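You operate a simulated robot arm through the tools that you are given. There is no shell and no other tool. Be economical: measure what you need, move in short steps, check, and stop when the job is done.

Carry out the task below with a simulated robot arm. There is one attempt and no reset: what you move stays moved.

JOB
Take up the fixture's play with two shims, testing after each.
Fine: test first, thicker shim in slot 1; the last test reads 0.0.

The check looks at the end state, three seconds after you hand in, the way a careful person would. Anything else that was tipped, shoved, dropped, spilled or broken makes it a failure.

ROBOT AND FRAMES
A 6-joint arm with a fingered hand, hanging from a carriage that runs on a gantry, over the field with the corners [-2474, -257], [26, -257], [26, 1223], [-2474, 1223] (x, y) and turns from -356 to 332 degrees about z. Base frame: it is fixed where the carriage stands at the start and does not move with it; the origin is on the floor, on the carriage's upright axis, x ahead of it, y to its left, z up; the surface under the hand at the start is at about z = 860. Units: mm, degrees, N and s.
With the tool pointing down near the work surface it reaches from about 100 to 480 mm from the robot's upright axis, wherever it stands. Its first joint turns from -166.0 to 166.0 degrees. Places, roughly: clamp knob [800, 100, 900]; fixture slider [800, 200, 900]; slot 1 of the setting fixture [600, 0, 900]; slot 2 of the setting fixture [600, 0, 900]. Payload 3.7 kg.
The tool frame sits at the grasp point between the pads (the TCP): z along the fingers, y along the line on which they close. The tips reach 26 mm beyond it. The gripper opens to 156 mm. The gripper's body begins 73 mm behind the TCP. The gripper is a hand of 4 fingers: y runs from the thumb to the fingers, the wrist lies at [0, 0, -239] in the tool frame, and closing takes about 1.5 s.
Orientation is told as [roll, pitch, yaw] about the base's x, y, z axes, in that order, counted from this pose: with the fingers straight down and closing along the base's y, the tool's x points along the base's -x, its y along +y and its z along -z.

CONTROLS
- The arm moves only by the tool drive_tool. Its argument "commands" is a list of rows, each a list of 6 numbers: the shift along the tool's x, y, z in mm, then the turn, a rotation vector about the tool's x, y, z in degrees. In form: [[tx, ty, tz, rx, ry, rz], ...]. A call has 1 to 20 rows; each row shifts and turns the commanded pose from where the row before left it, along the tool's axes as they then stand. "jaw" is the gripper command, from -1 (fully open) to 1 (shut), values between in proportion, set as the call begins (left out, the last holds). Rows are played at 5 a second. More than 50 mm and 8.6 degrees between two rows, or a gripper value outside its range, and nothing of the call is played. Where a pose cannot be reached the arm comes as near as it can. A force on the tool above 40 N (or 10 N above the force at the start of the call, whichever is more), or a blocked arm, ends the call early, and 0.2 s more pass. The fingers move at their own pace (about 45 mm/s each) and stop on an object; they squeeze with about 31 N. The grip force told is the motor's: it shows also when the fingers shut on nothing. Time passes only in rows, and 0.2 s behind the last, so rows that do not move let the fingers close. It gives the time, the measured TCP pose, the force on the tool (base axes), the opening and the grip force at its end, in the units of the frame above (readings bear some noise), with the torque about the TCP (base axes, N m) and any sound that the robot's microphone picked up, and new pictures: "views" is both (left out), scene, wrist or none.
- Cameras (640 x 400 px; columns grow to the right, rows downward): "scene" is now at [254.1, 7.4, 1749.4]; the picture's right is [0.12, -0.99, 0.00], its down [-0.93, -0.11, -0.36] and it looks along [0.36, 0.04, -0.93] (base axes); focal length 270 px, centre (320, 200). "wrist" rides on the gripper at [58, -58, -91] in the tool frame; the picture's right is [0.71, 0.71, 0.00], its down [-0.53, 0.53, -0.67] and it looks along [-0.47, 0.47, 0.74] (tool axes); focal length 265 px, centre (320, 200).
- move_column(by): slides the trunk up (or, below 0, down) by that many mm; the arm and the scene camera ride with it, the base frame stays. It gives what a move gives, with no picture.
- roll_base(legs): drives the robot by 1 to 6 legs, each [ahead, left, turn to the left] in mm, mm and degrees, along the robot's own axes; the way and the turn of a leg run together, so that a leg with both is an arc; at most 1500 mm and 180 degrees a leg. The arm and the cameras ride along, it lands a little off, and it stops where it bumps. It keeps to its track: a leg is cut to what the track allows. It gives what a move gives, and a new picture of the scene camera.
- finger_targets(finger1, finger2, finger3, thumb_bend): sets how far each is bent, from 0 (flat) to 1 (curled in); at 0.3 the hand is open as for a grip, at 0.7 the pads meet at the TCP. One left out holds its place. A second passes; each finger stops where it meets its share of the squeeze, and holds until it gets a number again. A gripper value or a shape takes the hand back. It gives what a move gives, with no picture; readings hold the bend of each and the force on the fingers (four entries, about 0 where the hand has none), thumb and palm.
- grasp_type(shape): the hand has 4 fingers and takes this shape, open, in about a second: jaw (thumb against the fingers, like two jaws); tri (thumb and two fingers); tip (a fingertip pinch); poke (one finger out to press); point (the index stretched); flat (the hand flat); cup (the hand cupped); fist (a fist). The gripper value then closes the fingers along that shape, each until it touches; the sizes above hold for jaw. It gives what a move gives, with no picture.
- turn_head(pan, tilt): turns the head with the scene camera to pan (to the left, within 155 degrees either way) and tilt (down, from -29 to 69), counted from straight ahead of the robot. It gives what a move gives, and a new picture of the scene camera.
- point_at(camera, pixels): there is no depth. For up to 12 entries [column, row, z] of the newest picture of that camera ("zoom" is the newest enlarged one), the place [x, y] in the base frame at which the ray of that pixel passes the height z, good to about 2 mm. The clock stands still meanwhile.
- enlarge(camera, box): a new picture of the part [left, top, right, bottom] of that camera's present view, enlarged. The clock stands still meanwhile.
- sign_off(): hands the job in; it is judged then, once.

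Work in short steps. Measure before you move; look again where a grasp or a placing could have gone wrong, and mend it. You have 80 turns and 260 pictures in all, those below and enlarged ones among them. Open the gripper and draw the arm clear of the work before you hand the job in, unless the task says otherwise; then end with one line.

The tools are called by a JSON object that holds its "name" and its "arguments". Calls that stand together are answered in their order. drive_tool: Moves the arm, as the interface text tells. Its arguments: {"type":"object","properties":{"commands":{"type":"array","items":{"type":"array","items":{"type":"number"}}},"jaw":{"type":"number"},"views":{"type":"string","enum":["both","scene","wrist","none"]}},"required":["commands"]} The other tools are called the same way: move_column (by) slides the trunk up or down; grasp_type (shape) gives the hand a shape; finger_targets (finger1, finger2, finger3, thumb_bend) moves the fingers one by one; roll_base (legs) drives the base; turn_head (pan, tilt) turns the head that bears the scene camera; point_at (camera, pixels) gives the place at which the rays of pixels pass given heights; enlarge (camera, box) takes an enlarged picture of a part of a camera's view; sign_off () hands the job in.

At the start:

```text
t: 0.0
tcp_pos: [442.3, -45.4, 999.6]
tcp_rot: [0.0, 0.1, 0.0]
contact_force: [0.5, 0.0, 1.0]
moment: [0.0, 0.0, -0.02]
width: 156.2
gripper_force: 0.0
shape: jaw
bend: [0.3, 0.3, 0.3, 0.3]
finger forces: [0.0, 0.1, 0.0, 0.0, 0.1, 0.0]
trunk travel left (down, up): [-600.0, 79.0]
robot x, y, heading: [-1.5, -0.1, 0.2]
head pan, tilt: [7.0, 68.8]
```

scene: 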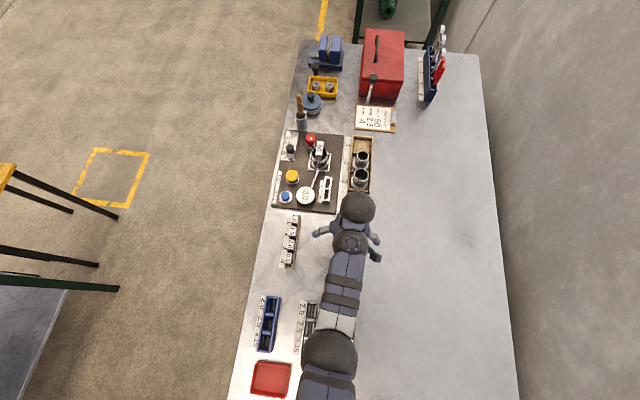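
wrist: 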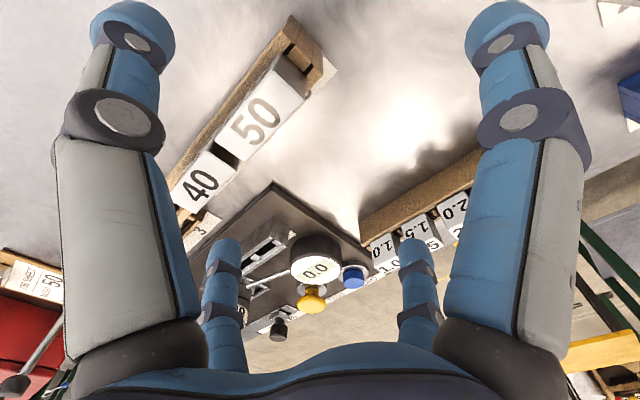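

The scene shows the fixture board around (310,175), racks with numbered blocks, and a card at (375,118). I enlarge those parts to read them.

{"name": "enlarge", "arguments": {"camera": "scene", "box": [260, 125, 388, 220]}}

{"name": "enlarge", "arguments": {"camera": "scene", "box": [340, 90, 410, 140]}}

{"name": "enlarge", "arguments": {"camera": "scene", "box": [240, 205, 340, 365]}}

```text
4.21 times, centred on (324, 172) of scene
```

zoom: 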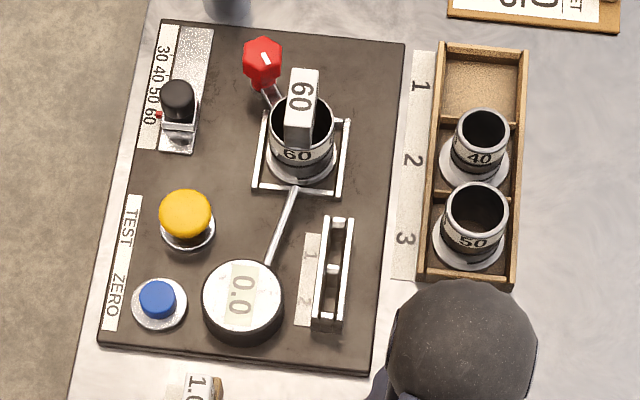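

```text
8.00 times, centred on (375, 115) of scene
```

zoom: 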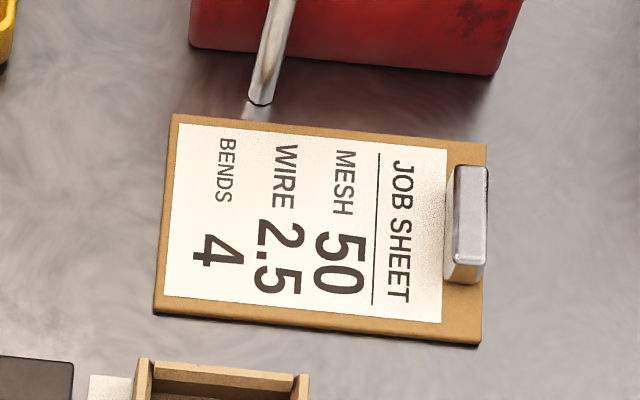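

```text
2.50 times, centred on (290, 285) of scene
```

zoom: 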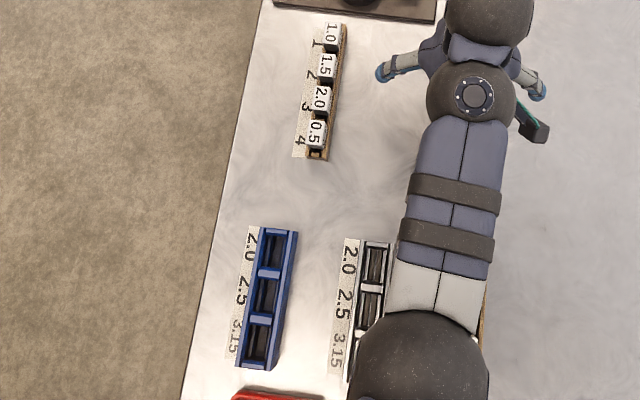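

The fixture is at (310,175), with the TEST and ZERO buttons, two slots, and a shim rack at (290,240). I measure these places.

{"name": "point_at", "arguments": {"camera": "zoom", "pixels": [[332, 35, 900], [327, 67, 900], [319, 100, 900], [317, 133, 900], [345, 25, 860], [318, 158, 860]]}}

{"name": "point_at", "arguments": {"camera": "scene", "pixels": [[292, 176, 910], [286, 196, 890], [305, 195, 900], [326, 190, 890], [327, 178, 890], [324, 200, 890], [288, 150, 900], [312, 140, 900], [320, 160, 900]]}}

{"name": "enlarge", "arguments": {"camera": "wrist", "box": [170, 180, 490, 350]}}

```text
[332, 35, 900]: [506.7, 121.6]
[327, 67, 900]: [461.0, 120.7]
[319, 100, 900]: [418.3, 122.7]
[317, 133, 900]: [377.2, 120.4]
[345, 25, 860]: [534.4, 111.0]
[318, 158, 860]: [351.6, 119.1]
```

```text
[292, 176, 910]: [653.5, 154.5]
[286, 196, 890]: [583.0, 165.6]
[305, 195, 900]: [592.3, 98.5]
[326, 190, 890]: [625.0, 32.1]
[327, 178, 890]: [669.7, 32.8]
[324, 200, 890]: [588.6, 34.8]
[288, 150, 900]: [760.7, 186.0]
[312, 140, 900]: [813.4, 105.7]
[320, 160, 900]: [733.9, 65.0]
```

```text
2.00 times, centred on (330, 265) of wrist
```

zoom: 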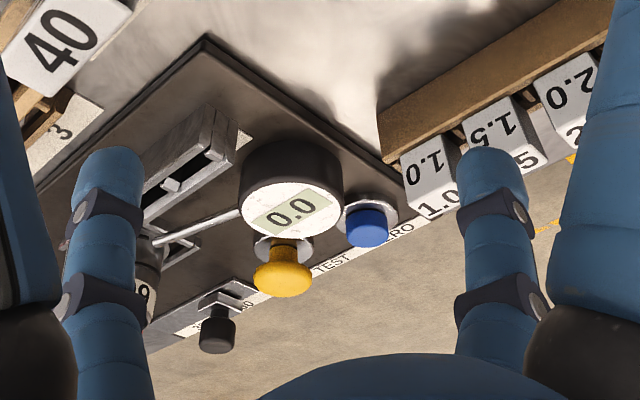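

Most fixture places are beyond 480 mm from the axis, so I test whether the carriage can roll ahead. I raise the trunk first for clearance.

{"name": "move_column", "arguments": {"by": 75}}

{"name": "roll_base", "arguments": {"legs": [[150, 0, 0]]}}

```text
t: 1.1
tcp_pos: [441.7, -45.2, 1075.1]
tcp_rot: [-0.1, 0.0, 0.0]
contact_force: [-0.3, -0.1, 0.4]
moment: [-0.03, -0.02, 0.0]
width: 155.8
gripper_force: 0.1
shape: jaw
bend: [0.3, 0.3, 0.3, 0.3]
finger forces: [0.1, 0.0, 0.1, 0.0, 0.0, 0.0]
trunk travel left (down, up): [-675.0, 4.0]
robot x, y, heading: [-0.8, 2.4, -0.2]
head pan, tilt: [7.0, 68.8]
```

```text
t: 2.5
tcp_pos: [467.9, -44.0, 1074.5]
tcp_rot: [0.0, 0.1, 0.1]
contact_force: [0.4, 0.2, -0.7]
moment: [-0.01, 0.01, 0.04]
width: 156.1
gripper_force: 0.0
shape: jaw
bend: [0.3, 0.3, 0.3, 0.3]
finger forces: [0.1, 0.0, 0.0, 0.0, 0.1, 0.1]
trunk travel left (down, up): [-675.0, 4.0]
robot x, y, heading: [25.5, -1.5, -0.1]
head pan, tilt: [7.0, 68.8]
cut short: leg 1
```

scene: 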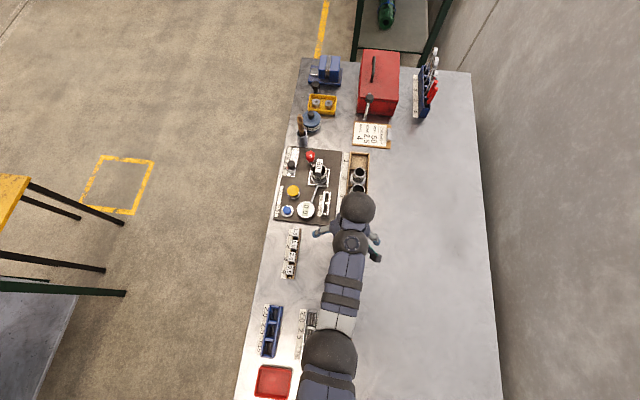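

The track ends at x≈25. I test how far the arm reaches ahead at this height, over the clear area.

{"name": "drive_tool", "arguments": {"commands": [[-40, 0, 0, 0, 0, 0], [-40, 0, 0, 0, 0, 0], [-40, 0, 0, 0, 0, 0], [-40, 0, 0, 0, 0, 0], [0, 0, 0, 0, 0, 0]], "views": "wrist"}}

```text
t: 3.7
tcp_pos: [565.6, -41.1, 1090.8]
tcp_rot: [0.0, 0.0, 0.1]
contact_force: [-0.5, 0.6, 0.7]
moment: [0.03, 0.02, -0.01]
width: 155.9
gripper_force: 0.1
shape: jaw
bend: [0.3, 0.3, 0.3, 0.3]
finger forces: [0.0, 0.0, 0.0, 0.0, 0.0, 0.1]
out of reach, approached as far as the arm can: row 3, 4
trunk travel left (down, up): [-675.0, 4.0]
robot x, y, heading: [25.0, -3.2, 0.3]
head pan, tilt: [7.0, 68.8]
```

wrist: 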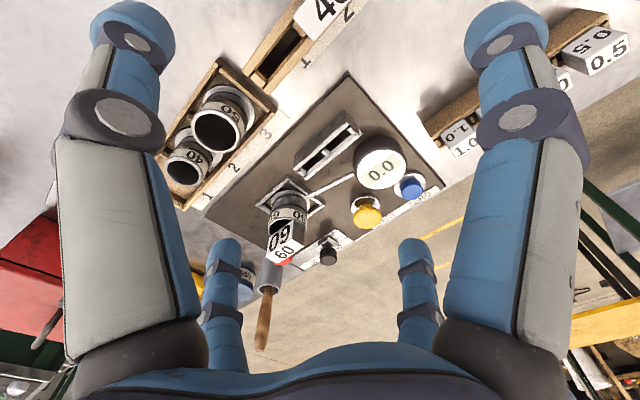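

At the stretched limit the TCP reached x=566 at z 1090. A lower trunk should give more reach, so I draw back, lift the arm, and then lower the trunk.

{"name": "drive_tool", "arguments": {"commands": [[40, 0, 0, 0, 0, 0], [40, 0, 0, 0, 0, 0], [40, 0, -20, 0, 0, 0], [20, 0, -40, 0, 0, 0], [0, 0, -45, 0, 0, 0], [0, 0, -45, 0, 0, 0], [0, 0, -45, 0, 0, 0], [0, 0, -45, 0, 0, 0], [0, 0, 0, 0, 0, 0]], "views": "none"}}

{"name": "move_column", "arguments": {"by": -200}}

```text
t: 5.7
tcp_pos: [511.1, -51.6, 1200.5]
tcp_rot: [0.1, 0.0, 0.1]
contact_force: [0.3, -1.0, 0.3]
moment: [0.02, 0.01, 0.02]
width: 155.9
gripper_force: 0.0
shape: jaw
bend: [0.3, 0.3, 0.3, 0.3]
finger forces: [0.0, 0.1, 0.0, 0.1, 0.1, 0.0]
out of reach, approached as far as the arm can: row 4, 5, 6, 7, 8
trunk travel left (down, up): [-675.0, 4.0]
robot x, y, heading: [23.0, -1.8, 0.1]
head pan, tilt: [7.0, 68.8]
```

```text
t: 7.9
tcp_pos: [511.6, -52.0, 1001.6]
tcp_rot: [-0.1, 0.1, 0.1]
contact_force: [0.8, -0.3, -0.2]
moment: [0.04, -0.02, 0.02]
width: 155.9
gripper_force: 0.0
shape: jaw
bend: [0.3, 0.3, 0.3, 0.3]
finger forces: [0.0, 0.0, 0.0, 0.0, 0.1, 0.0]
trunk travel left (down, up): [-475.0, 204.0]
robot x, y, heading: [30.4, -1.7, 0.3]
head pan, tilt: [7.0, 68.8]
```

Raising the arm cut the reach, so the shoulder sits around z≈1130 with the trunk up. I put the trunk back up and plan to tilt the tool outward for the far places.

{"name": "move_column", "arguments": {"by": 190}}

{"name": "drive_tool", "arguments": {"commands": [[30, 0, 30, 0, 0, 0], [30, 0, 30, 0, 0, 0], [30, 40, 30, 0, 0, 0], [0, 40, 20, 0, 0, 0], [0, 30, 0, 0, 0, 0], [0, 0, 0, 0, 0, 0]], "views": "wrist"}}

```text
t: 9.9
tcp_pos: [510.9, -52.1, 1191.7]
tcp_rot: [0.0, 0.0, 0.2]
contact_force: [-0.7, 0.3, -1.2]
moment: [-0.02, -0.02, 0.0]
width: 155.9
gripper_force: 0.1
shape: jaw
bend: [0.3, 0.3, 0.3, 0.3]
finger forces: [0.1, 0.0, 0.0, 0.1, 0.0, 0.0]
trunk travel left (down, up): [-665.0, 14.0]
robot x, y, heading: [19.9, 0.5, -0.0]
head pan, tilt: [7.0, 68.8]
```

```text
refused: row 3 steps farther than a row can; nothing moved
```

Row 3 was too long, so I resend it with shorter steps.

{"name": "drive_tool", "arguments": {"commands": [[30, 0, 30, 0, 0, 0], [30, 0, 30, 0, 0, 0], [20, 30, 30, 0, 0, 0], [0, 40, 20, 0, 0, 0], [0, 30, 0, 0, 0, 0], [0, 0, 0, 0, 0, 0]], "views": "both"}}

```text
t: 11.3
tcp_pos: [430.6, 47.8, 1081.8]
tcp_rot: [0.0, -0.1, 0.1]
contact_force: [-0.5, 0.4, -0.3]
moment: [0.0, 0.0, 0.05]
width: 155.9
gripper_force: 0.3
shape: jaw
bend: [0.3, 0.3, 0.3, 0.3]
finger forces: [0.0, 0.1, 0.1, 0.0, 0.1, 0.1]
trunk travel left (down, up): [-665.0, 14.0]
robot x, y, heading: [26.2, -0.5, -0.0]
head pan, tilt: [7.0, 68.8]
```

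scene: 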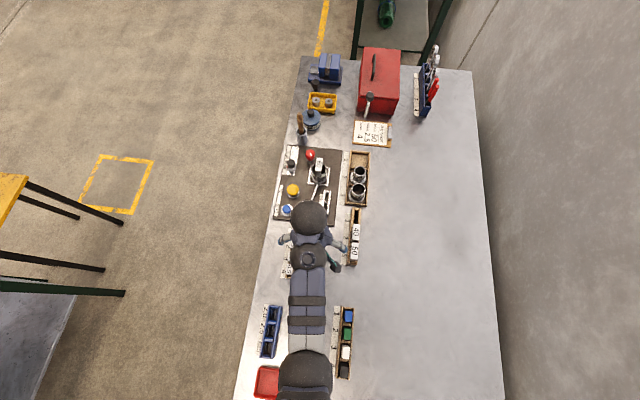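
wrist: 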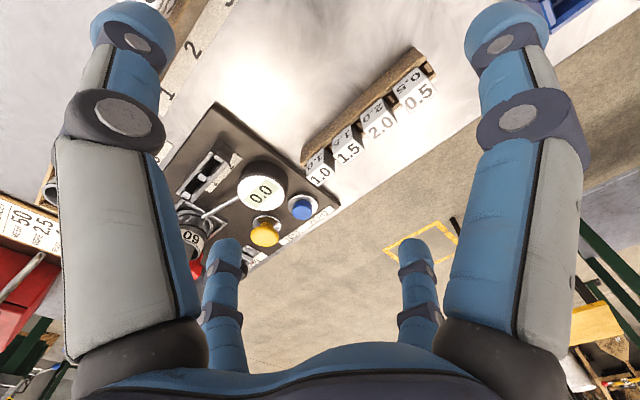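

From here the wrist view shows the shim rack at (370,110) and the slots at (205,175). I enlarge both.

{"name": "enlarge", "arguments": {"camera": "wrist", "box": [290, 40, 450, 200]}}

{"name": "enlarge", "arguments": {"camera": "wrist", "box": [160, 100, 340, 270]}}

{"name": "enlarge", "arguments": {"camera": "scene", "box": [270, 140, 345, 225]}}

```text
2.50 times, centred on (370, 120) of wrist
```

zoom: 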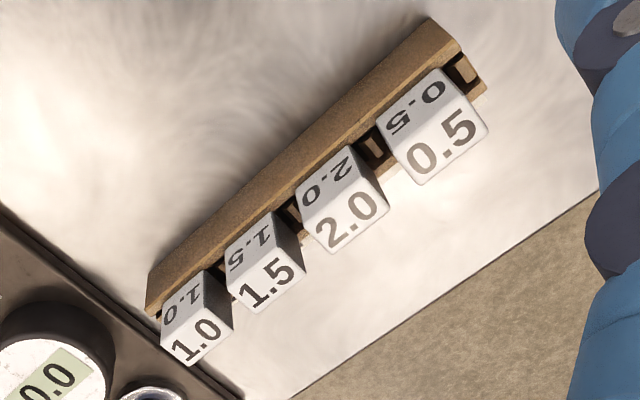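

```text
2.35 times, centred on (250, 185) of wrist
```

zoom: 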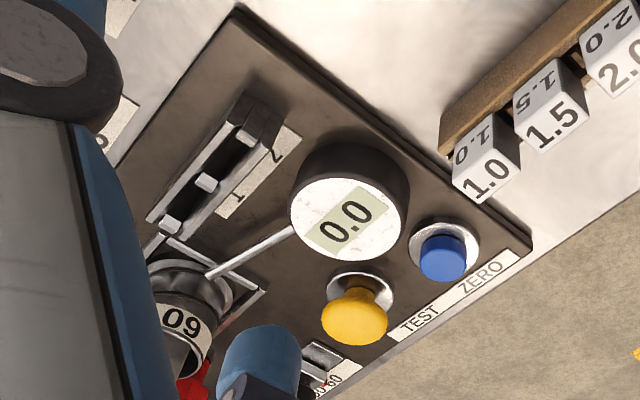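

```text
4.71 times, centred on (308, 182) of scene
```

zoom: 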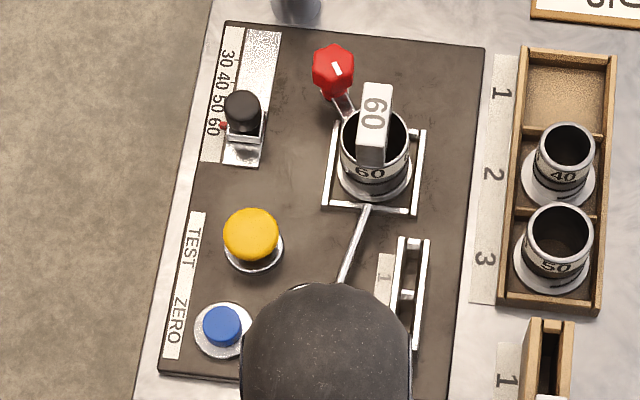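

The shims are white-headed cubes in a rack along x, parallel to the slots, with slot 1 the farther one. I close the hand in the air to see how the fingers meet.

{"name": "drive_tool", "arguments": {"commands": [[0, 0, 0, 0, 0, 0], [0, 0, 0, 0, 0, 0], [0, 0, 0, 0, 0, 0], [0, 0, 0, 0, 0, 0], [0, 0, 0, 0, 0, 0]], "jaw": 0.5, "views": "both"}}

{"name": "grasp_type", "arguments": {"shape": "poke"}}

{"name": "drive_tool", "arguments": {"commands": [[0, 0, 0, 0, 0, 0]], "views": "wrist"}}

{"name": "grasp_type", "arguments": {"shape": "tip"}}

{"name": "drive_tool", "arguments": {"commands": [[0, 0, 0, 0, 0, 0]], "views": "wrist"}}

```text
t: 12.6
tcp_pos: [430.5, 46.7, 1080.8]
tcp_rot: [-0.1, 0.0, 0.0]
contact_force: [0.5, 0.4, 0.1]
moment: [0.01, -0.03, 0.01]
width: 49.9
gripper_force: 0.0
shape: jaw
bend: [0.46, 0.46, 0.46, 0.7]
finger forces: [0.0, 0.0, 0.1, 0.0, 0.0, 0.0]
trunk travel left (down, up): [-665.0, 14.0]
robot x, y, heading: [26.6, -4.0, -0.1]
head pan, tilt: [7.0, 68.8]
```

scene: 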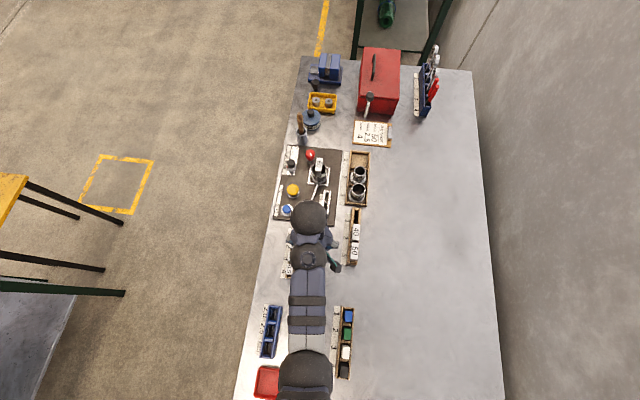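
wrist: 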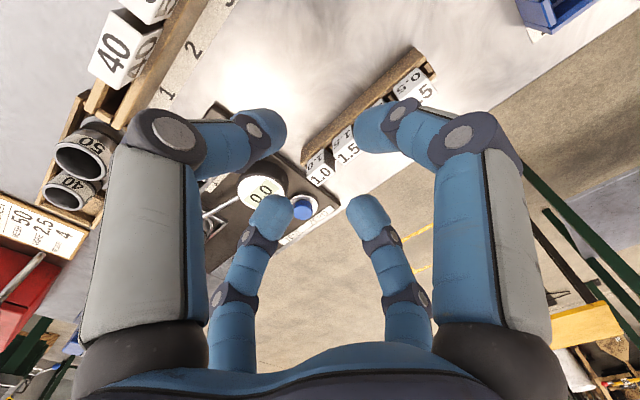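

```text
t: 13.4
tcp_pos: [430.1, 46.3, 1081.5]
tcp_rot: [0.1, -0.1, 0.1]
contact_force: [0.7, 0.4, -0.5]
moment: [-0.01, -0.01, -0.02]
width: 0.0
gripper_force: 0.1
shape: poke
bend: [1.0, 1.0, 1.0, 0.91]
finger forces: [0.0, 0.0, 0.1, 0.0, 0.0, 0.1]
trunk travel left (down, up): [-665.0, 14.0]
robot x, y, heading: [26.3, -2.7, -0.1]
head pan, tilt: [7.0, 68.8]
```

```text
t: 13.8
tcp_pos: [431.1, 46.5, 1081.7]
tcp_rot: [0.0, 0.1, 0.1]
contact_force: [-0.1, 0.2, 0.1]
moment: [-0.01, 0.0, -0.03]
width: 0.0
gripper_force: 0.1
shape: poke
bend: [1.0, 1.0, 1.0, 0.91]
finger forces: [0.1, 0.0, 0.1, 0.0, 0.0, 0.0]
trunk travel left (down, up): [-665.0, 14.0]
robot x, y, heading: [28.0, 2.3, 0.0]
head pan, tilt: [7.0, 68.8]
```

wrist: 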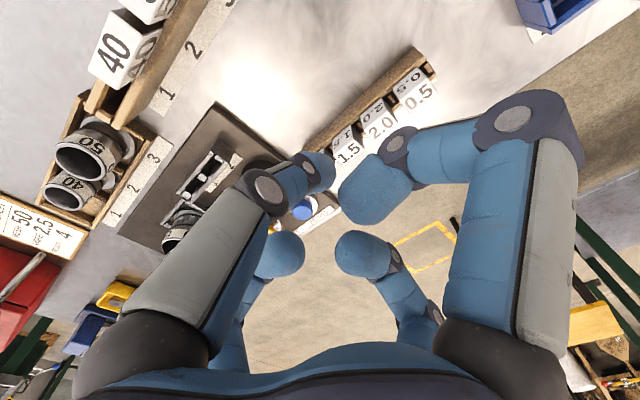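

```text
t: 14.8
tcp_pos: [431.1, 48.7, 1081.7]
tcp_rot: [0.0, 0.1, 0.1]
contact_force: [0.1, 0.0, -0.3]
moment: [0.01, 0.0, 0.0]
width: 155.7
gripper_force: 0.1
shape: tip
bend: [0.12, 0.3, 0.12, 0.3]
finger forces: [0.0, 0.1, 0.0, 0.0, 0.1, 0.0]
trunk travel left (down, up): [-665.0, 14.0]
robot x, y, heading: [25.1, 2.7, 0.3]
head pan, tilt: [7.0, 68.8]
```

```text
t: 15.2
tcp_pos: [431.4, 46.8, 1081.8]
tcp_rot: [0.0, 0.1, 0.2]
contact_force: [-0.4, -0.4, 0.6]
moment: [-0.01, 0.02, -0.02]
width: 155.8
gripper_force: 0.1
shape: tip
bend: [0.12, 0.3, 0.12, 0.3]
finger forces: [0.1, 0.0, 0.1, 0.0, 0.1, 0.1]
trunk travel left (down, up): [-665.0, 14.0]
robot x, y, heading: [26.5, 1.2, 0.3]
head pan, tilt: [7.0, 68.8]
```

wrist: 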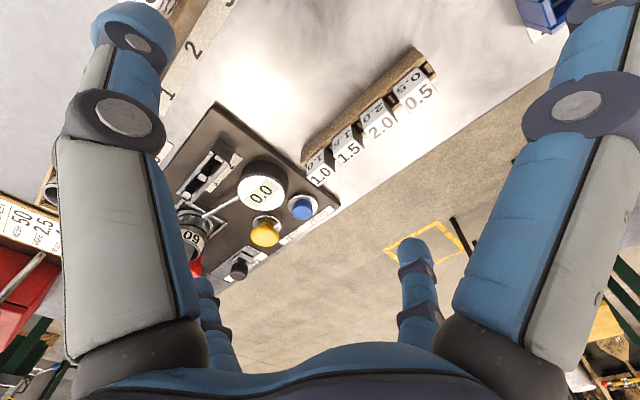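

The four fingers sit crosswise at ±x and ±y, so the two side fingers must be kept out of the way. I try curling fingers 1 and 3 fully while the thumb and finger 2 form a pinch, and look.

{"name": "finger_targets", "arguments": {"finger1": 1.0, "finger3": 1.0, "finger2": 0.5, "thumb_bend": 0.5}}

{"name": "drive_tool", "arguments": {"commands": [[0, 0, 0, 0, 0, 0]], "views": "wrist"}}

{"name": "finger_targets", "arguments": {"finger1": 0.0, "finger3": 0.0, "finger2": 0.66, "thumb_bend": 0.66}}

{"name": "drive_tool", "arguments": {"commands": [[0, 0, 0, 0, 0, 0]], "views": "wrist"}}

```text
t: 16.1
tcp_pos: [430.4, 47.2, 1082.1]
tcp_rot: [0.0, 0.0, 0.0]
contact_force: [0.9, 0.9, -0.1]
moment: [-0.02, -0.01, 0.03]
width: 34.1
gripper_force: 0.0
shape: fingers
bend: [0.76, 0.5, 0.76, 0.5]
finger forces: [0.0, 0.0, 0.0, 0.0, 0.0, 0.0]
trunk travel left (down, up): [-665.0, 14.0]
robot x, y, heading: [26.2, 0.2, 0.0]
head pan, tilt: [7.0, 68.8]
```

```text
t: 16.6
tcp_pos: [431.8, 47.8, 1082.7]
tcp_rot: [0.0, -0.1, 0.0]
contact_force: [0.0, 0.5, -0.1]
moment: [0.0, 0.0, 0.0]
width: 34.2
gripper_force: 0.0
shape: fingers
bend: [0.77, 0.5, 0.77, 0.5]
finger forces: [0.0, 0.1, 0.0, 0.0, 0.0, 0.1]
trunk travel left (down, up): [-665.0, 14.0]
robot x, y, heading: [26.1, -1.7, -0.0]
head pan, tilt: [7.0, 68.8]
```

wrist: 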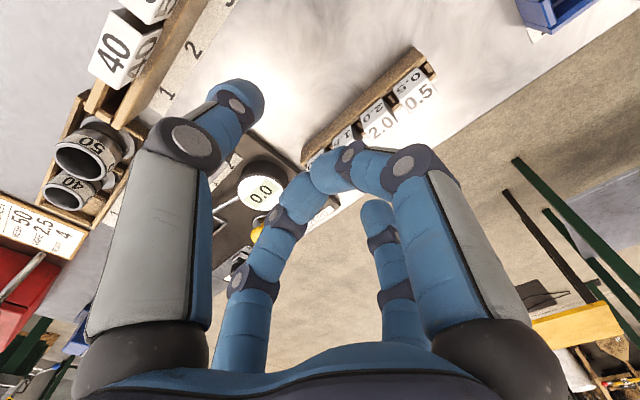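

```text
t: 17.6
tcp_pos: [430.9, 46.9, 1082.0]
tcp_rot: [0.0, 0.0, 0.0]
contact_force: [0.2, -0.1, 0.7]
moment: [-0.01, 0.01, 0.01]
width: 102.9
gripper_force: 0.0
shape: fingers
bend: [0.01, 0.66, 0.01, 0.66]
finger forces: [0.0, 0.0, 0.1, 0.0, 0.0, 0.0]
trunk travel left (down, up): [-665.0, 14.0]
robot x, y, heading: [23.0, 0.6, -0.0]
head pan, tilt: [7.0, 68.8]
```

```text
t: 17.9
tcp_pos: [430.5, 47.0, 1081.8]
tcp_rot: [-0.1, 0.1, 0.1]
contact_force: [0.4, -0.1, 0.0]
moment: [0.03, 0.03, -0.03]
width: 103.1
gripper_force: 0.0
shape: fingers
bend: [0.01, 0.66, 0.01, 0.66]
finger forces: [0.0, 0.0, 0.0, 0.0, 0.0, 0.1]
trunk travel left (down, up): [-665.0, 14.0]
robot x, y, heading: [25.8, 2.9, 0.1]
head pan, tilt: [7.0, 68.8]
```

wrist: 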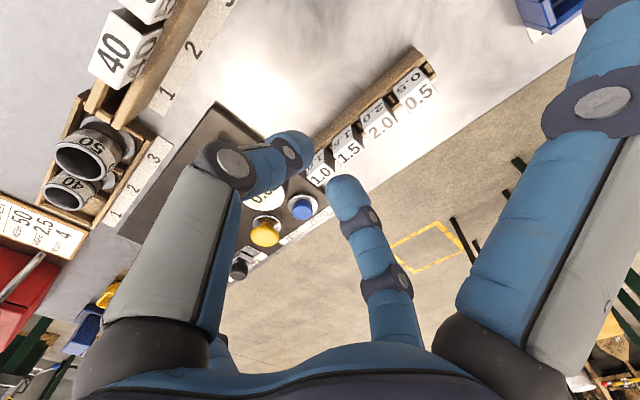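

The side fingers at 0 splay far out. I try tucking finger 1 first and then finger 3, so both sit deep in the palm while the thumb and finger 2 stay at a moderate opening.

{"name": "finger_targets", "arguments": {"finger1": 1.0, "finger2": 0.3, "thumb_bend": 0.3}}

{"name": "finger_targets", "arguments": {"finger1": 1.0}}

{"name": "finger_targets", "arguments": {"finger3": 1.0}}

{"name": "finger_targets", "arguments": {"finger2": 0.58, "thumb_bend": 0.58}}

{"name": "drive_tool", "arguments": {"commands": [[0, 0, 0, 0, 0, 0]], "views": "wrist"}}

```text
t: 18.9
tcp_pos: [430.2, 47.7, 1081.2]
tcp_rot: [0.0, 0.0, 0.1]
contact_force: [-0.3, 0.0, -0.8]
moment: [0.03, 0.0, 0.01]
width: 87.5
gripper_force: 0.1
shape: fingers
bend: [1.0, 0.3, 0.01, 0.3]
finger forces: [0.1, 0.0, 0.1, 0.0, 0.0, 0.0]
trunk travel left (down, up): [-665.0, 14.0]
robot x, y, heading: [26.5, 0.4, 0.4]
head pan, tilt: [7.0, 68.8]
```

```text
t: 19.9
tcp_pos: [431.1, 47.4, 1081.4]
tcp_rot: [0.0, 0.1, 0.1]
contact_force: [-0.8, 0.0, -0.5]
moment: [0.02, 0.0, 0.0]
width: 87.5
gripper_force: 0.1
shape: fingers
bend: [1.0, 0.3, 0.01, 0.3]
finger forces: [0.0, 0.0, 0.1, 0.0, 0.1, 0.1]
trunk travel left (down, up): [-665.0, 14.0]
robot x, y, heading: [24.0, 3.1, -0.2]
head pan, tilt: [7.0, 68.8]
```

```text
t: 20.9
tcp_pos: [431.7, 47.6, 1082.2]
tcp_rot: [0.0, 0.1, 0.1]
contact_force: [-0.7, 0.5, 0.5]
moment: [-0.02, 0.01, -0.02]
width: 89.5
gripper_force: 0.0
shape: fingers
bend: [1.0, 0.3, 0.91, 0.3]
finger forces: [0.0, 0.0, 0.0, 0.0, 0.1, 0.0]
trunk travel left (down, up): [-665.0, 14.0]
robot x, y, heading: [26.9, 0.2, 0.1]
head pan, tilt: [7.0, 68.8]
```

```text
t: 21.9
tcp_pos: [430.8, 47.0, 1081.7]
tcp_rot: [0.0, 0.0, 0.1]
contact_force: [0.4, 0.1, -0.6]
moment: [0.0, 0.01, 0.05]
width: 58.8
gripper_force: 0.1
shape: fingers
bend: [1.0, 0.57, 0.91, 0.57]
finger forces: [0.1, 0.0, 0.1, 0.0, 0.0, 0.0]
trunk travel left (down, up): [-665.0, 14.0]
robot x, y, heading: [26.5, -0.4, 0.1]
head pan, tilt: [7.0, 68.8]
```

```text
t: 22.4
tcp_pos: [430.9, 46.4, 1083.0]
tcp_rot: [-0.1, 0.0, 0.1]
contact_force: [0.6, 0.2, 0.4]
moment: [-0.01, 0.02, 0.01]
width: 58.7
gripper_force: 0.0
shape: fingers
bend: [1.0, 0.57, 0.91, 0.57]
finger forces: [0.0, 0.0, 0.1, 0.0, 0.0, 0.0]
trunk travel left (down, up): [-665.0, 14.0]
robot x, y, heading: [29.5, -5.6, 0.2]
head pan, tilt: [7.0, 68.8]
```

wrist: 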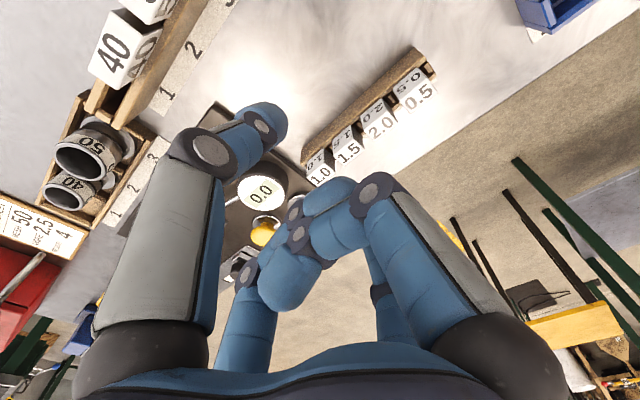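

Fingers 1 and 3 are now tucked, leaving the thumb and finger 2 as a pinch. I move aside so that both cameras see the shims for measuring heights.

{"name": "drive_tool", "arguments": {"commands": [[0, -40, 0, 0, 0, 0], [0, -40, 0, 0, 0, 0], [0, -30, 0, 0, 0, 0], [0, 0, 0, 0, 0, 0]], "views": "both"}}

{"name": "enlarge", "arguments": {"camera": "scene", "box": [270, 205, 330, 285]}}

{"name": "enlarge", "arguments": {"camera": "wrist", "box": [280, 100, 480, 240]}}

```text
t: 23.4
tcp_pos: [429.6, -63.6, 1081.1]
tcp_rot: [0.0, 0.0, 0.1]
contact_force: [-0.8, -0.2, 1.0]
moment: [0.03, 0.03, 0.02]
width: 58.7
gripper_force: 0.0
shape: fingers
bend: [1.0, 0.57, 0.91, 0.57]
finger forces: [0.0, 0.0, 0.0, 0.0, 0.0, 0.1]
trunk travel left (down, up): [-665.0, 14.0]
robot x, y, heading: [26.7, -1.5, -0.2]
head pan, tilt: [7.0, 68.8]
```

scene: 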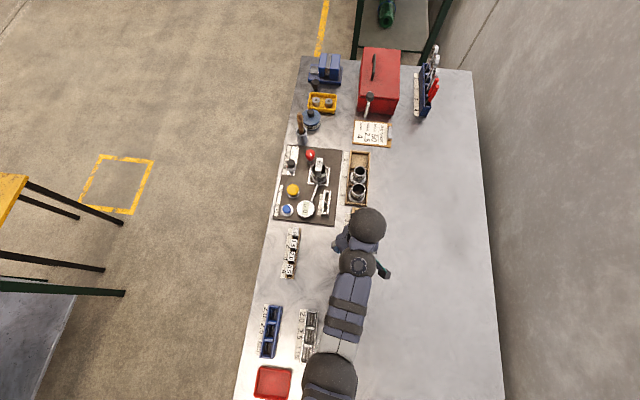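
wrist: 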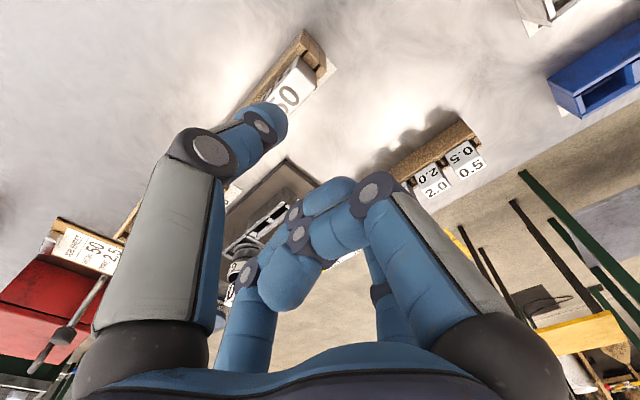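

```text
5.00 times, centred on (300, 245) of scene
```

zoom: 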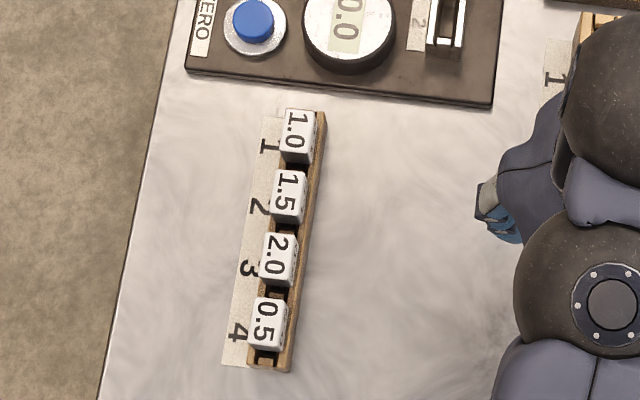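

```text
2.86 times, centred on (380, 170) of wrist
```

zoom: 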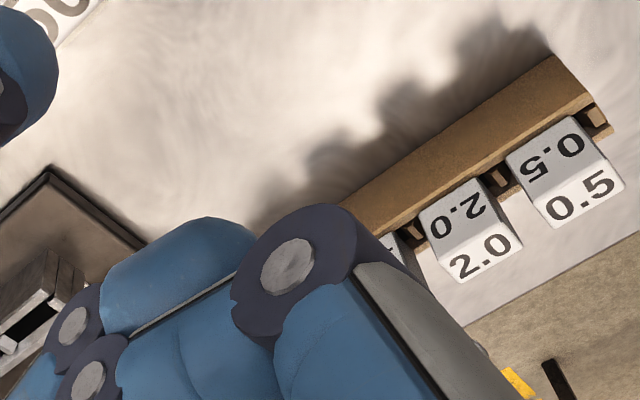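

I compare the rays of the 0.5 and 2.0 top faces from both cameras at several heights to find the head height.

{"name": "point_at", "arguments": {"camera": "zoom", "pixels": [[585, 195, 890], [585, 195, 910], [585, 195, 930], [484, 256, 890], [484, 256, 910], [484, 256, 930], [590, 97, 890], [340, 205, 890], [546, 55, 860], [590, 97, 870]]}}

{"name": "point_at", "arguments": {"camera": "scene", "pixels": [[289.6, 269.4, 890], [289.6, 269.4, 910], [289.6, 269.4, 930], [291.6, 256, 890], [291.6, 256, 910], [291.6, 256, 930], [301.4, 227.4, 890], [294, 279.2, 890], [294, 279.2, 870], [301.4, 227.4, 870]]}}

```text
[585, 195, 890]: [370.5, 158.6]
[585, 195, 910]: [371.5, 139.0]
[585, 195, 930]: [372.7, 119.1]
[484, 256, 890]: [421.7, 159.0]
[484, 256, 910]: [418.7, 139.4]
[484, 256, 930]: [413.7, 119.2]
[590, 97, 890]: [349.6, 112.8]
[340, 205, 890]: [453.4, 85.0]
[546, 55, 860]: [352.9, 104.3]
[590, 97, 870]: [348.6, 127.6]
```

```text
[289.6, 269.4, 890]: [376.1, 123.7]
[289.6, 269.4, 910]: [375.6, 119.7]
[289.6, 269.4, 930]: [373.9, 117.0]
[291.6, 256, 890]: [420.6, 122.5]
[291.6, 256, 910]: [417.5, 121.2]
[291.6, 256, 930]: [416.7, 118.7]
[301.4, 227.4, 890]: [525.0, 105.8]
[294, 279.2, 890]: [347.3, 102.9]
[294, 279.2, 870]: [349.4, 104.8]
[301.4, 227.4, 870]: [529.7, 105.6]
```

Heads top out at z≈930 with centres x≈502/459/416/373.5 at y≈118, and the rack top is ≈900. For the first test I shut the pinch into a poker, move toward the TEST button and tilt outward 24°.

{"name": "finger_targets", "arguments": {"finger2": 0.72, "thumb_bend": 0.72}}

{"name": "drive_tool", "arguments": {"commands": [[-22, 44, 0, 0, 0, 0], [-22, 44, 0, 0, 0, 0], [-22, 44, 0, 0, 0, 0], [-22, 44, 0, 0, 0, 0], [-22, 44, 0, 0, 0, 0], [0, 0, 0, 0, -8, 0], [0, 0, 0, 0, -8, 0], [0, 0, 0, 0, -8, 0], [0, 0, 0, 0, 0, 0]], "views": "both"}}

```text
t: 24.4
tcp_pos: [431.1, -64.6, 1080.3]
tcp_rot: [-0.1, -0.1, 0.1]
contact_force: [-0.3, 0.7, 0.2]
moment: [0.0, -0.01, 0.02]
width: 43.6
gripper_force: 0.1
shape: fingers
bend: [1.0, 0.71, 0.91, 0.71]
finger forces: [0.1, 0.1, 0.1, 0.0, 0.0, 0.0]
trunk travel left (down, up): [-665.0, 14.0]
robot x, y, heading: [21.8, 2.5, -0.1]
head pan, tilt: [7.0, 68.8]
```

```text
t: 26.4
tcp_pos: [540.2, 157.9, 1081.1]
tcp_rot: [0.1, -24.1, 0.1]
contact_force: [-0.1, 0.5, 1.1]
moment: [0.02, 0.01, -0.03]
width: 43.4
gripper_force: 0.1
shape: fingers
bend: [1.0, 0.71, 0.91, 0.71]
finger forces: [0.0, 0.0, 0.0, 0.0, 0.0, 0.1]
trunk travel left (down, up): [-665.0, 14.0]
robot x, y, heading: [25.3, 0.2, 0.2]
head pan, tilt: [7.0, 68.8]
```

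scene: 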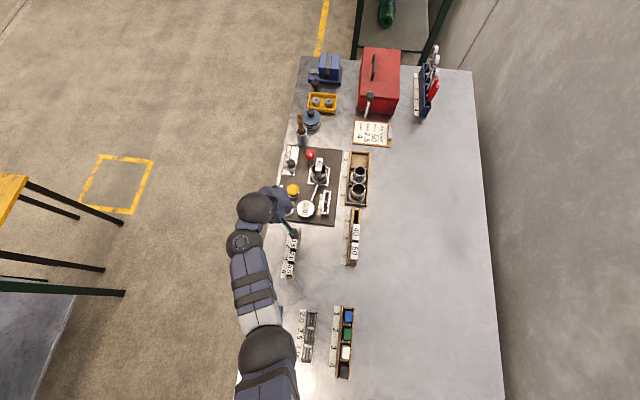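
wrist: 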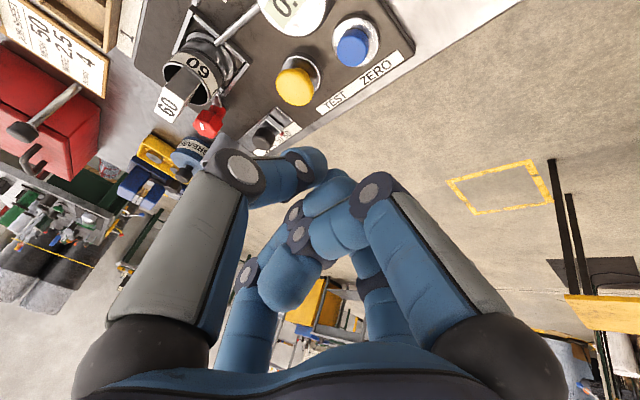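

The yellow TEST button shows at (294,87) in the wrist view and about (293,190) in the scene. I triangulate its top.

{"name": "enlarge", "arguments": {"camera": "scene", "box": [275, 150, 345, 225]}}

{"name": "point_at", "arguments": {"camera": "wrist", "pixels": [[294, 90, 890], [294, 90, 910], [294, 90, 930], [352, 50, 890], [352, 50, 910], [308, 62, 870], [338, 142, 860], [413, 55, 870]]}}

```text
5.33 times, centred on (310, 188) of scene
```

zoom: 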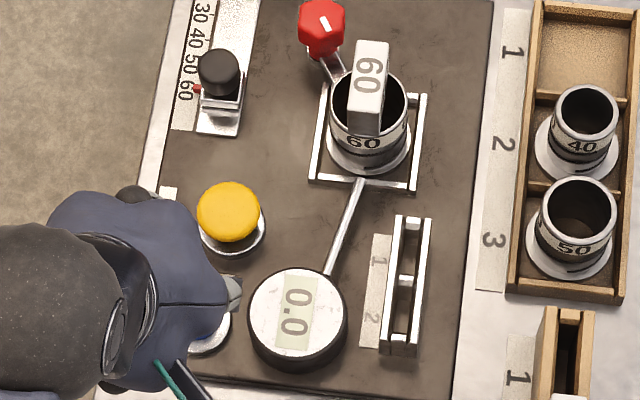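

```text
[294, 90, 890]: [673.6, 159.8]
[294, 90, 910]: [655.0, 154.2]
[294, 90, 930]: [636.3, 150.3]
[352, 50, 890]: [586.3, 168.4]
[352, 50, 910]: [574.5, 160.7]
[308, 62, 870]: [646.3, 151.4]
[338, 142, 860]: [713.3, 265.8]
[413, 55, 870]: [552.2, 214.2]
```

Now the same button from the scene zoom, plus the slot rails.

{"name": "point_at", "arguments": {"camera": "zoom", "pixels": [[228, 208, 890], [228, 208, 910], [228, 208, 930], [299, 315, 900], [398, 217, 900], [427, 220, 900], [408, 283, 900], [385, 352, 900], [412, 355, 900], [232, 254, 870]]}}

```text
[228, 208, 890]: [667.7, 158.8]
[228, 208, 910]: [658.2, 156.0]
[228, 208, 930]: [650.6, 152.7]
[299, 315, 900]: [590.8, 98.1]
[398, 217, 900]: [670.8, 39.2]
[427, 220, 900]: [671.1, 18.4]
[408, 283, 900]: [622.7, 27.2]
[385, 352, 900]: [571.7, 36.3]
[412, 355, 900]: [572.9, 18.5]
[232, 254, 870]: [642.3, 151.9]
```

The TEST top is ≈(658,156,906). I move so the tip hangs about 30 mm above it.

{"name": "drive_tool", "arguments": {"commands": [[-12, -0.5, 38.5, 0, 0, 0], [-12, -0.5, 38.5, 0, 0, 0], [-12, -0.5, 38.5, 0, 0, 0], [-12, -0.5, 38.5, 0, 0, 0], [0, 0, 0, 0, 0, 0]], "views": "both"}}

{"name": "enlarge", "arguments": {"camera": "scene", "box": [270, 150, 350, 230]}}

```text
t: 27.6
tcp_pos: [586.4, 152.1, 1017.5]
tcp_rot: [0.0, -24.0, 0.2]
contact_force: [0.2, -0.4, -0.4]
moment: [-0.01, 0.0, 0.0]
width: 43.5
gripper_force: 0.1
shape: fingers
bend: [1.0, 0.71, 0.91, 0.71]
finger forces: [0.0, 0.0, 0.0, 0.0, 0.0, 0.0]
out of reach, approached as far as the arm can: row 2, 3, 4
trunk travel left (down, up): [-665.0, 14.0]
robot x, y, heading: [24.5, 0.1, 0.2]
head pan, tilt: [7.0, 68.8]
```

scene: 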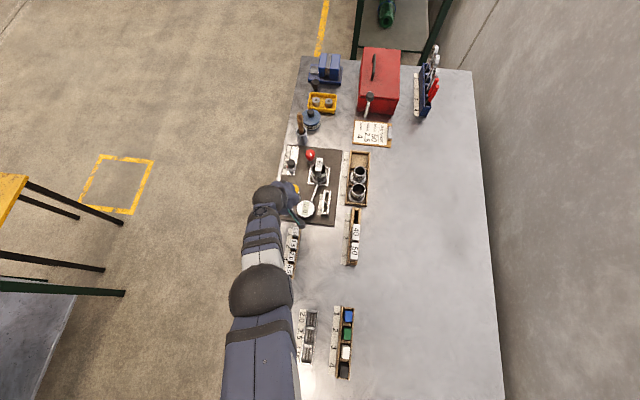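
wrist: 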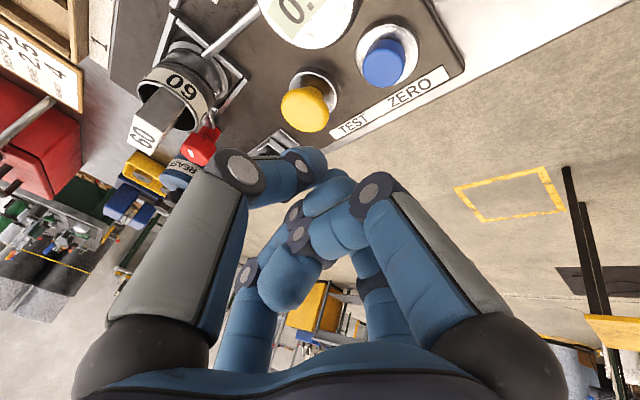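

```text
5.00 times, centred on (310, 190) of scene
```

zoom: 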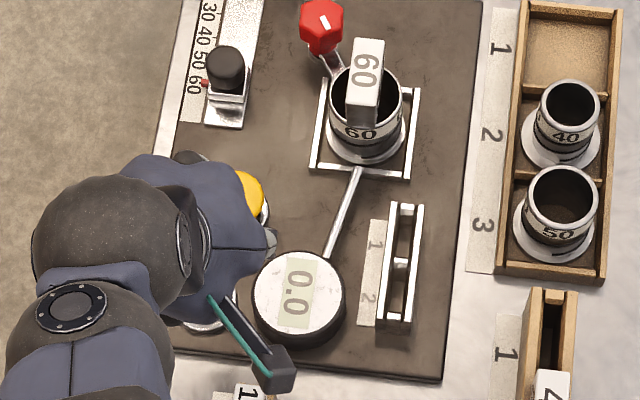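

The arm hit its limit, and the data fit a shoulder that is higher than I thought (about z 1600). Lowering the trunk about 200 and tilting more will help, so I draw back, rise and lower the trunk.

{"name": "drive_tool", "arguments": {"commands": [[20, 0, -40, 0, 0, 0], [10, 0, -45, 0, 0, 0], [0, 0, -45, 0, 0, 0], [0, 0, 0, 0, 0, 0]], "views": "none"}}

{"name": "move_column", "arguments": {"by": -120}}

```text
t: 28.6
tcp_pos: [504.5, 152.4, 1124.5]
tcp_rot: [0.1, -24.0, 0.1]
contact_force: [0.1, -1.6, -0.4]
moment: [-0.02, 0.0, 0.01]
width: 43.7
gripper_force: 0.1
shape: fingers
bend: [1.0, 0.71, 0.91, 0.71]
finger forces: [0.1, 0.1, 0.0, 0.0, 0.0, 0.0]
trunk travel left (down, up): [-665.0, 14.0]
robot x, y, heading: [27.0, 2.1, -0.1]
head pan, tilt: [7.0, 68.8]
```

```text
t: 30.1
tcp_pos: [505.4, 151.6, 1004.2]
tcp_rot: [0.0, -24.1, 0.0]
contact_force: [1.0, -0.2, -0.1]
moment: [0.0, 0.03, 0.01]
width: 43.6
gripper_force: 0.1
shape: fingers
bend: [1.0, 0.71, 0.91, 0.71]
finger forces: [0.0, 0.0, 0.1, 0.1, 0.1, 0.1]
trunk travel left (down, up): [-545.0, 134.0]
robot x, y, heading: [25.6, -1.4, 0.3]
head pan, tilt: [7.0, 68.8]
```

Next I raise the arm by 80 and lower the trunk by another 80.

{"name": "drive_tool", "arguments": {"commands": [[-16, 0, -37, 0, 0, 0], [-16, 0, -37, 0, 0, 0], [0, 0, 0, 0, 0, 0]], "views": "none"}}

{"name": "move_column", "arguments": {"by": -80}}

{"name": "drive_tool", "arguments": {"commands": [[0, 0, 0, 0, -8, 0], [-38, 1, 20, 0, 0, 0], [-38, 1, 20, 0, 0, 0], [-38, 1, 20, 0, 0, 0], [0, 0, 0, 0, 0, 0]], "views": "wrist"}}

```text
t: 30.9
tcp_pos: [531.1, 158.1, 1042.6]
tcp_rot: [-0.1, -23.9, 0.1]
contact_force: [0.5, -0.4, 0.2]
moment: [-0.04, 0.03, 0.0]
width: 43.3
gripper_force: 0.0
shape: fingers
bend: [1.0, 0.71, 0.91, 0.71]
finger forces: [0.0, 0.1, 0.1, 0.0, 0.0, 0.0]
out of reach, approached as far as the arm can: row 1, 2
trunk travel left (down, up): [-545.0, 134.0]
robot x, y, heading: [27.7, 1.5, 0.5]
head pan, tilt: [7.0, 68.8]
```

```text
t: 32.0
tcp_pos: [530.8, 157.7, 962.8]
tcp_rot: [0.0, -24.0, 0.1]
contact_force: [0.3, -0.4, -0.5]
moment: [0.0, 0.01, -0.03]
width: 43.8
gripper_force: 0.2
shape: fingers
bend: [1.0, 0.71, 0.91, 0.71]
finger forces: [0.1, 0.0, 0.0, 0.1, 0.1, 0.1]
trunk travel left (down, up): [-465.0, 214.0]
robot x, y, heading: [24.6, -1.5, -0.0]
head pan, tilt: [7.0, 68.8]
```

```text
t: 33.2
tcp_pos: [659.4, 162.3, 974.8]
tcp_rot: [0.0, -32.2, 0.0]
contact_force: [0.3, -0.1, -0.6]
moment: [0.02, 0.01, -0.01]
width: 43.4
gripper_force: 0.2
shape: fingers
bend: [1.0, 0.71, 0.91, 0.71]
finger forces: [0.0, 0.1, 0.0, 0.1, 0.1, 0.0]
trunk travel left (down, up): [-465.0, 214.0]
robot x, y, heading: [26.7, 2.7, 0.1]
head pan, tilt: [7.0, 68.8]
```

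wrist: 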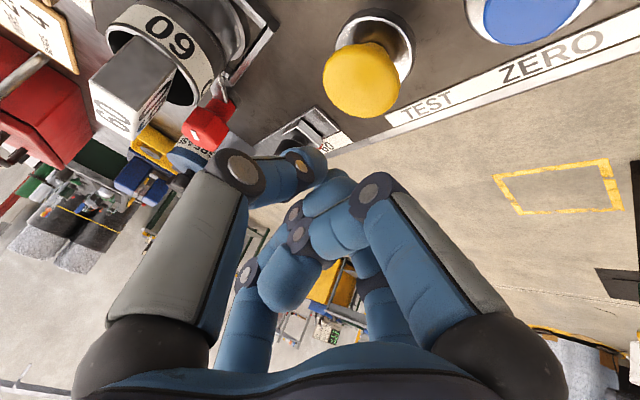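

The arm now reaches (659,162,975). I bring the tip to just above the button and look.

{"name": "drive_tool", "arguments": {"commands": [[12, -2, 8.5, 0, 0, 0], [12, -2, 8.5, 0, 0, 0], [11, -2, 8.5, 0, 0, 0], [0, 0, 0, 0, 0, 0]], "views": "both"}}

{"name": "enlarge", "arguments": {"camera": "scene", "box": [250, 110, 370, 230]}}

```text
t: 34.2
tcp_pos: [643.8, 154.9, 934.1]
tcp_rot: [0.1, -32.0, 0.1]
contact_force: [-0.3, 0.1, 1.6]
moment: [-0.04, -0.01, 0.0]
width: 43.6
gripper_force: 0.1
shape: fingers
bend: [1.0, 0.71, 0.91, 0.71]
finger forces: [0.0, 0.0, 0.1, 0.0, 0.0, 0.0]
trunk travel left (down, up): [-465.0, 214.0]
robot x, y, heading: [24.5, 2.6, 0.1]
head pan, tilt: [7.0, 68.8]
```

scene: 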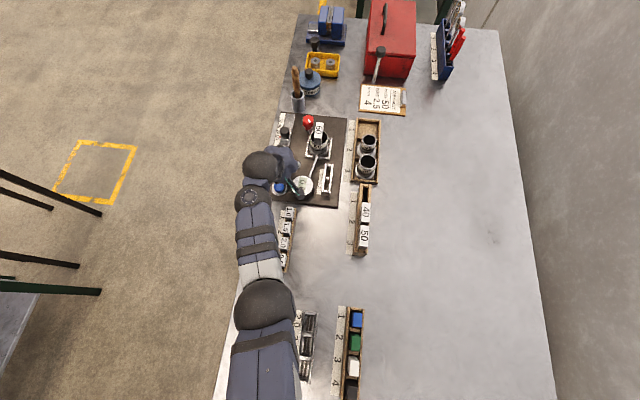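
wrist: 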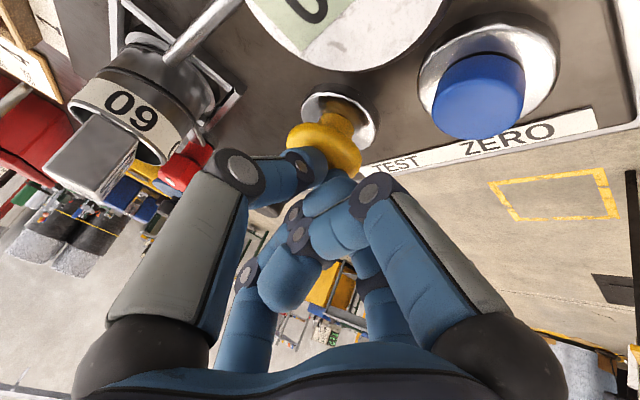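

```text
3.33 times, centred on (310, 170) of scene
```

zoom: 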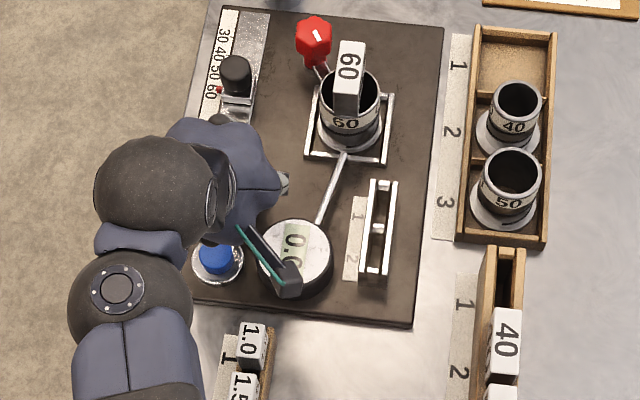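

The tip is over the yellow cap. I press straight down in small steps, watching force and sound.

{"name": "drive_tool", "arguments": {"commands": [[1.6, 0, 2.5, 0, 0, 0], [1.6, 0, 2.5, 0, 0, 0], [1.6, 0, 2.5, 0, 0, 0], [1.6, 0, 2.5, 0, 0, 0]], "views": "wrist"}}

```text
t: 35.2
tcp_pos: [645.1, 154.5, 924.9]
tcp_rot: [0.2, -32.5, -0.1]
contact_force: [-11.4, -4.5, 32.4]
moment: [-0.21, 0.0, -0.08]
width: 42.0
gripper_force: 21.8
shape: fingers
bend: [1.0, 0.73, 0.91, 0.73]
finger forces: [0.1, 14.8, 0.0, 0.0, 29.7, 0.1]
trunk travel left (down, up): [-465.0, 214.0]
robot x, y, heading: [26.7, -0.9, 0.1]
head pan, tilt: [7.0, 68.8]
heard: click
```

wrist: 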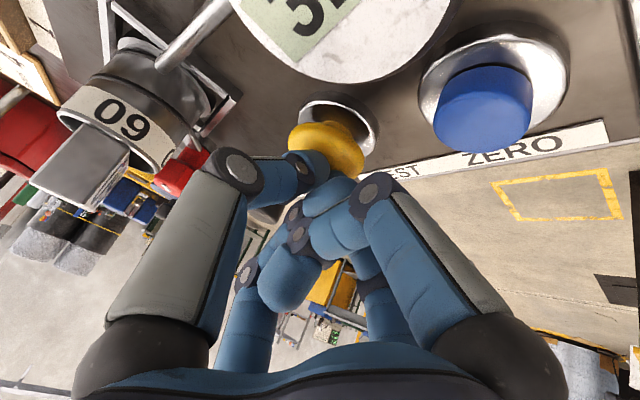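

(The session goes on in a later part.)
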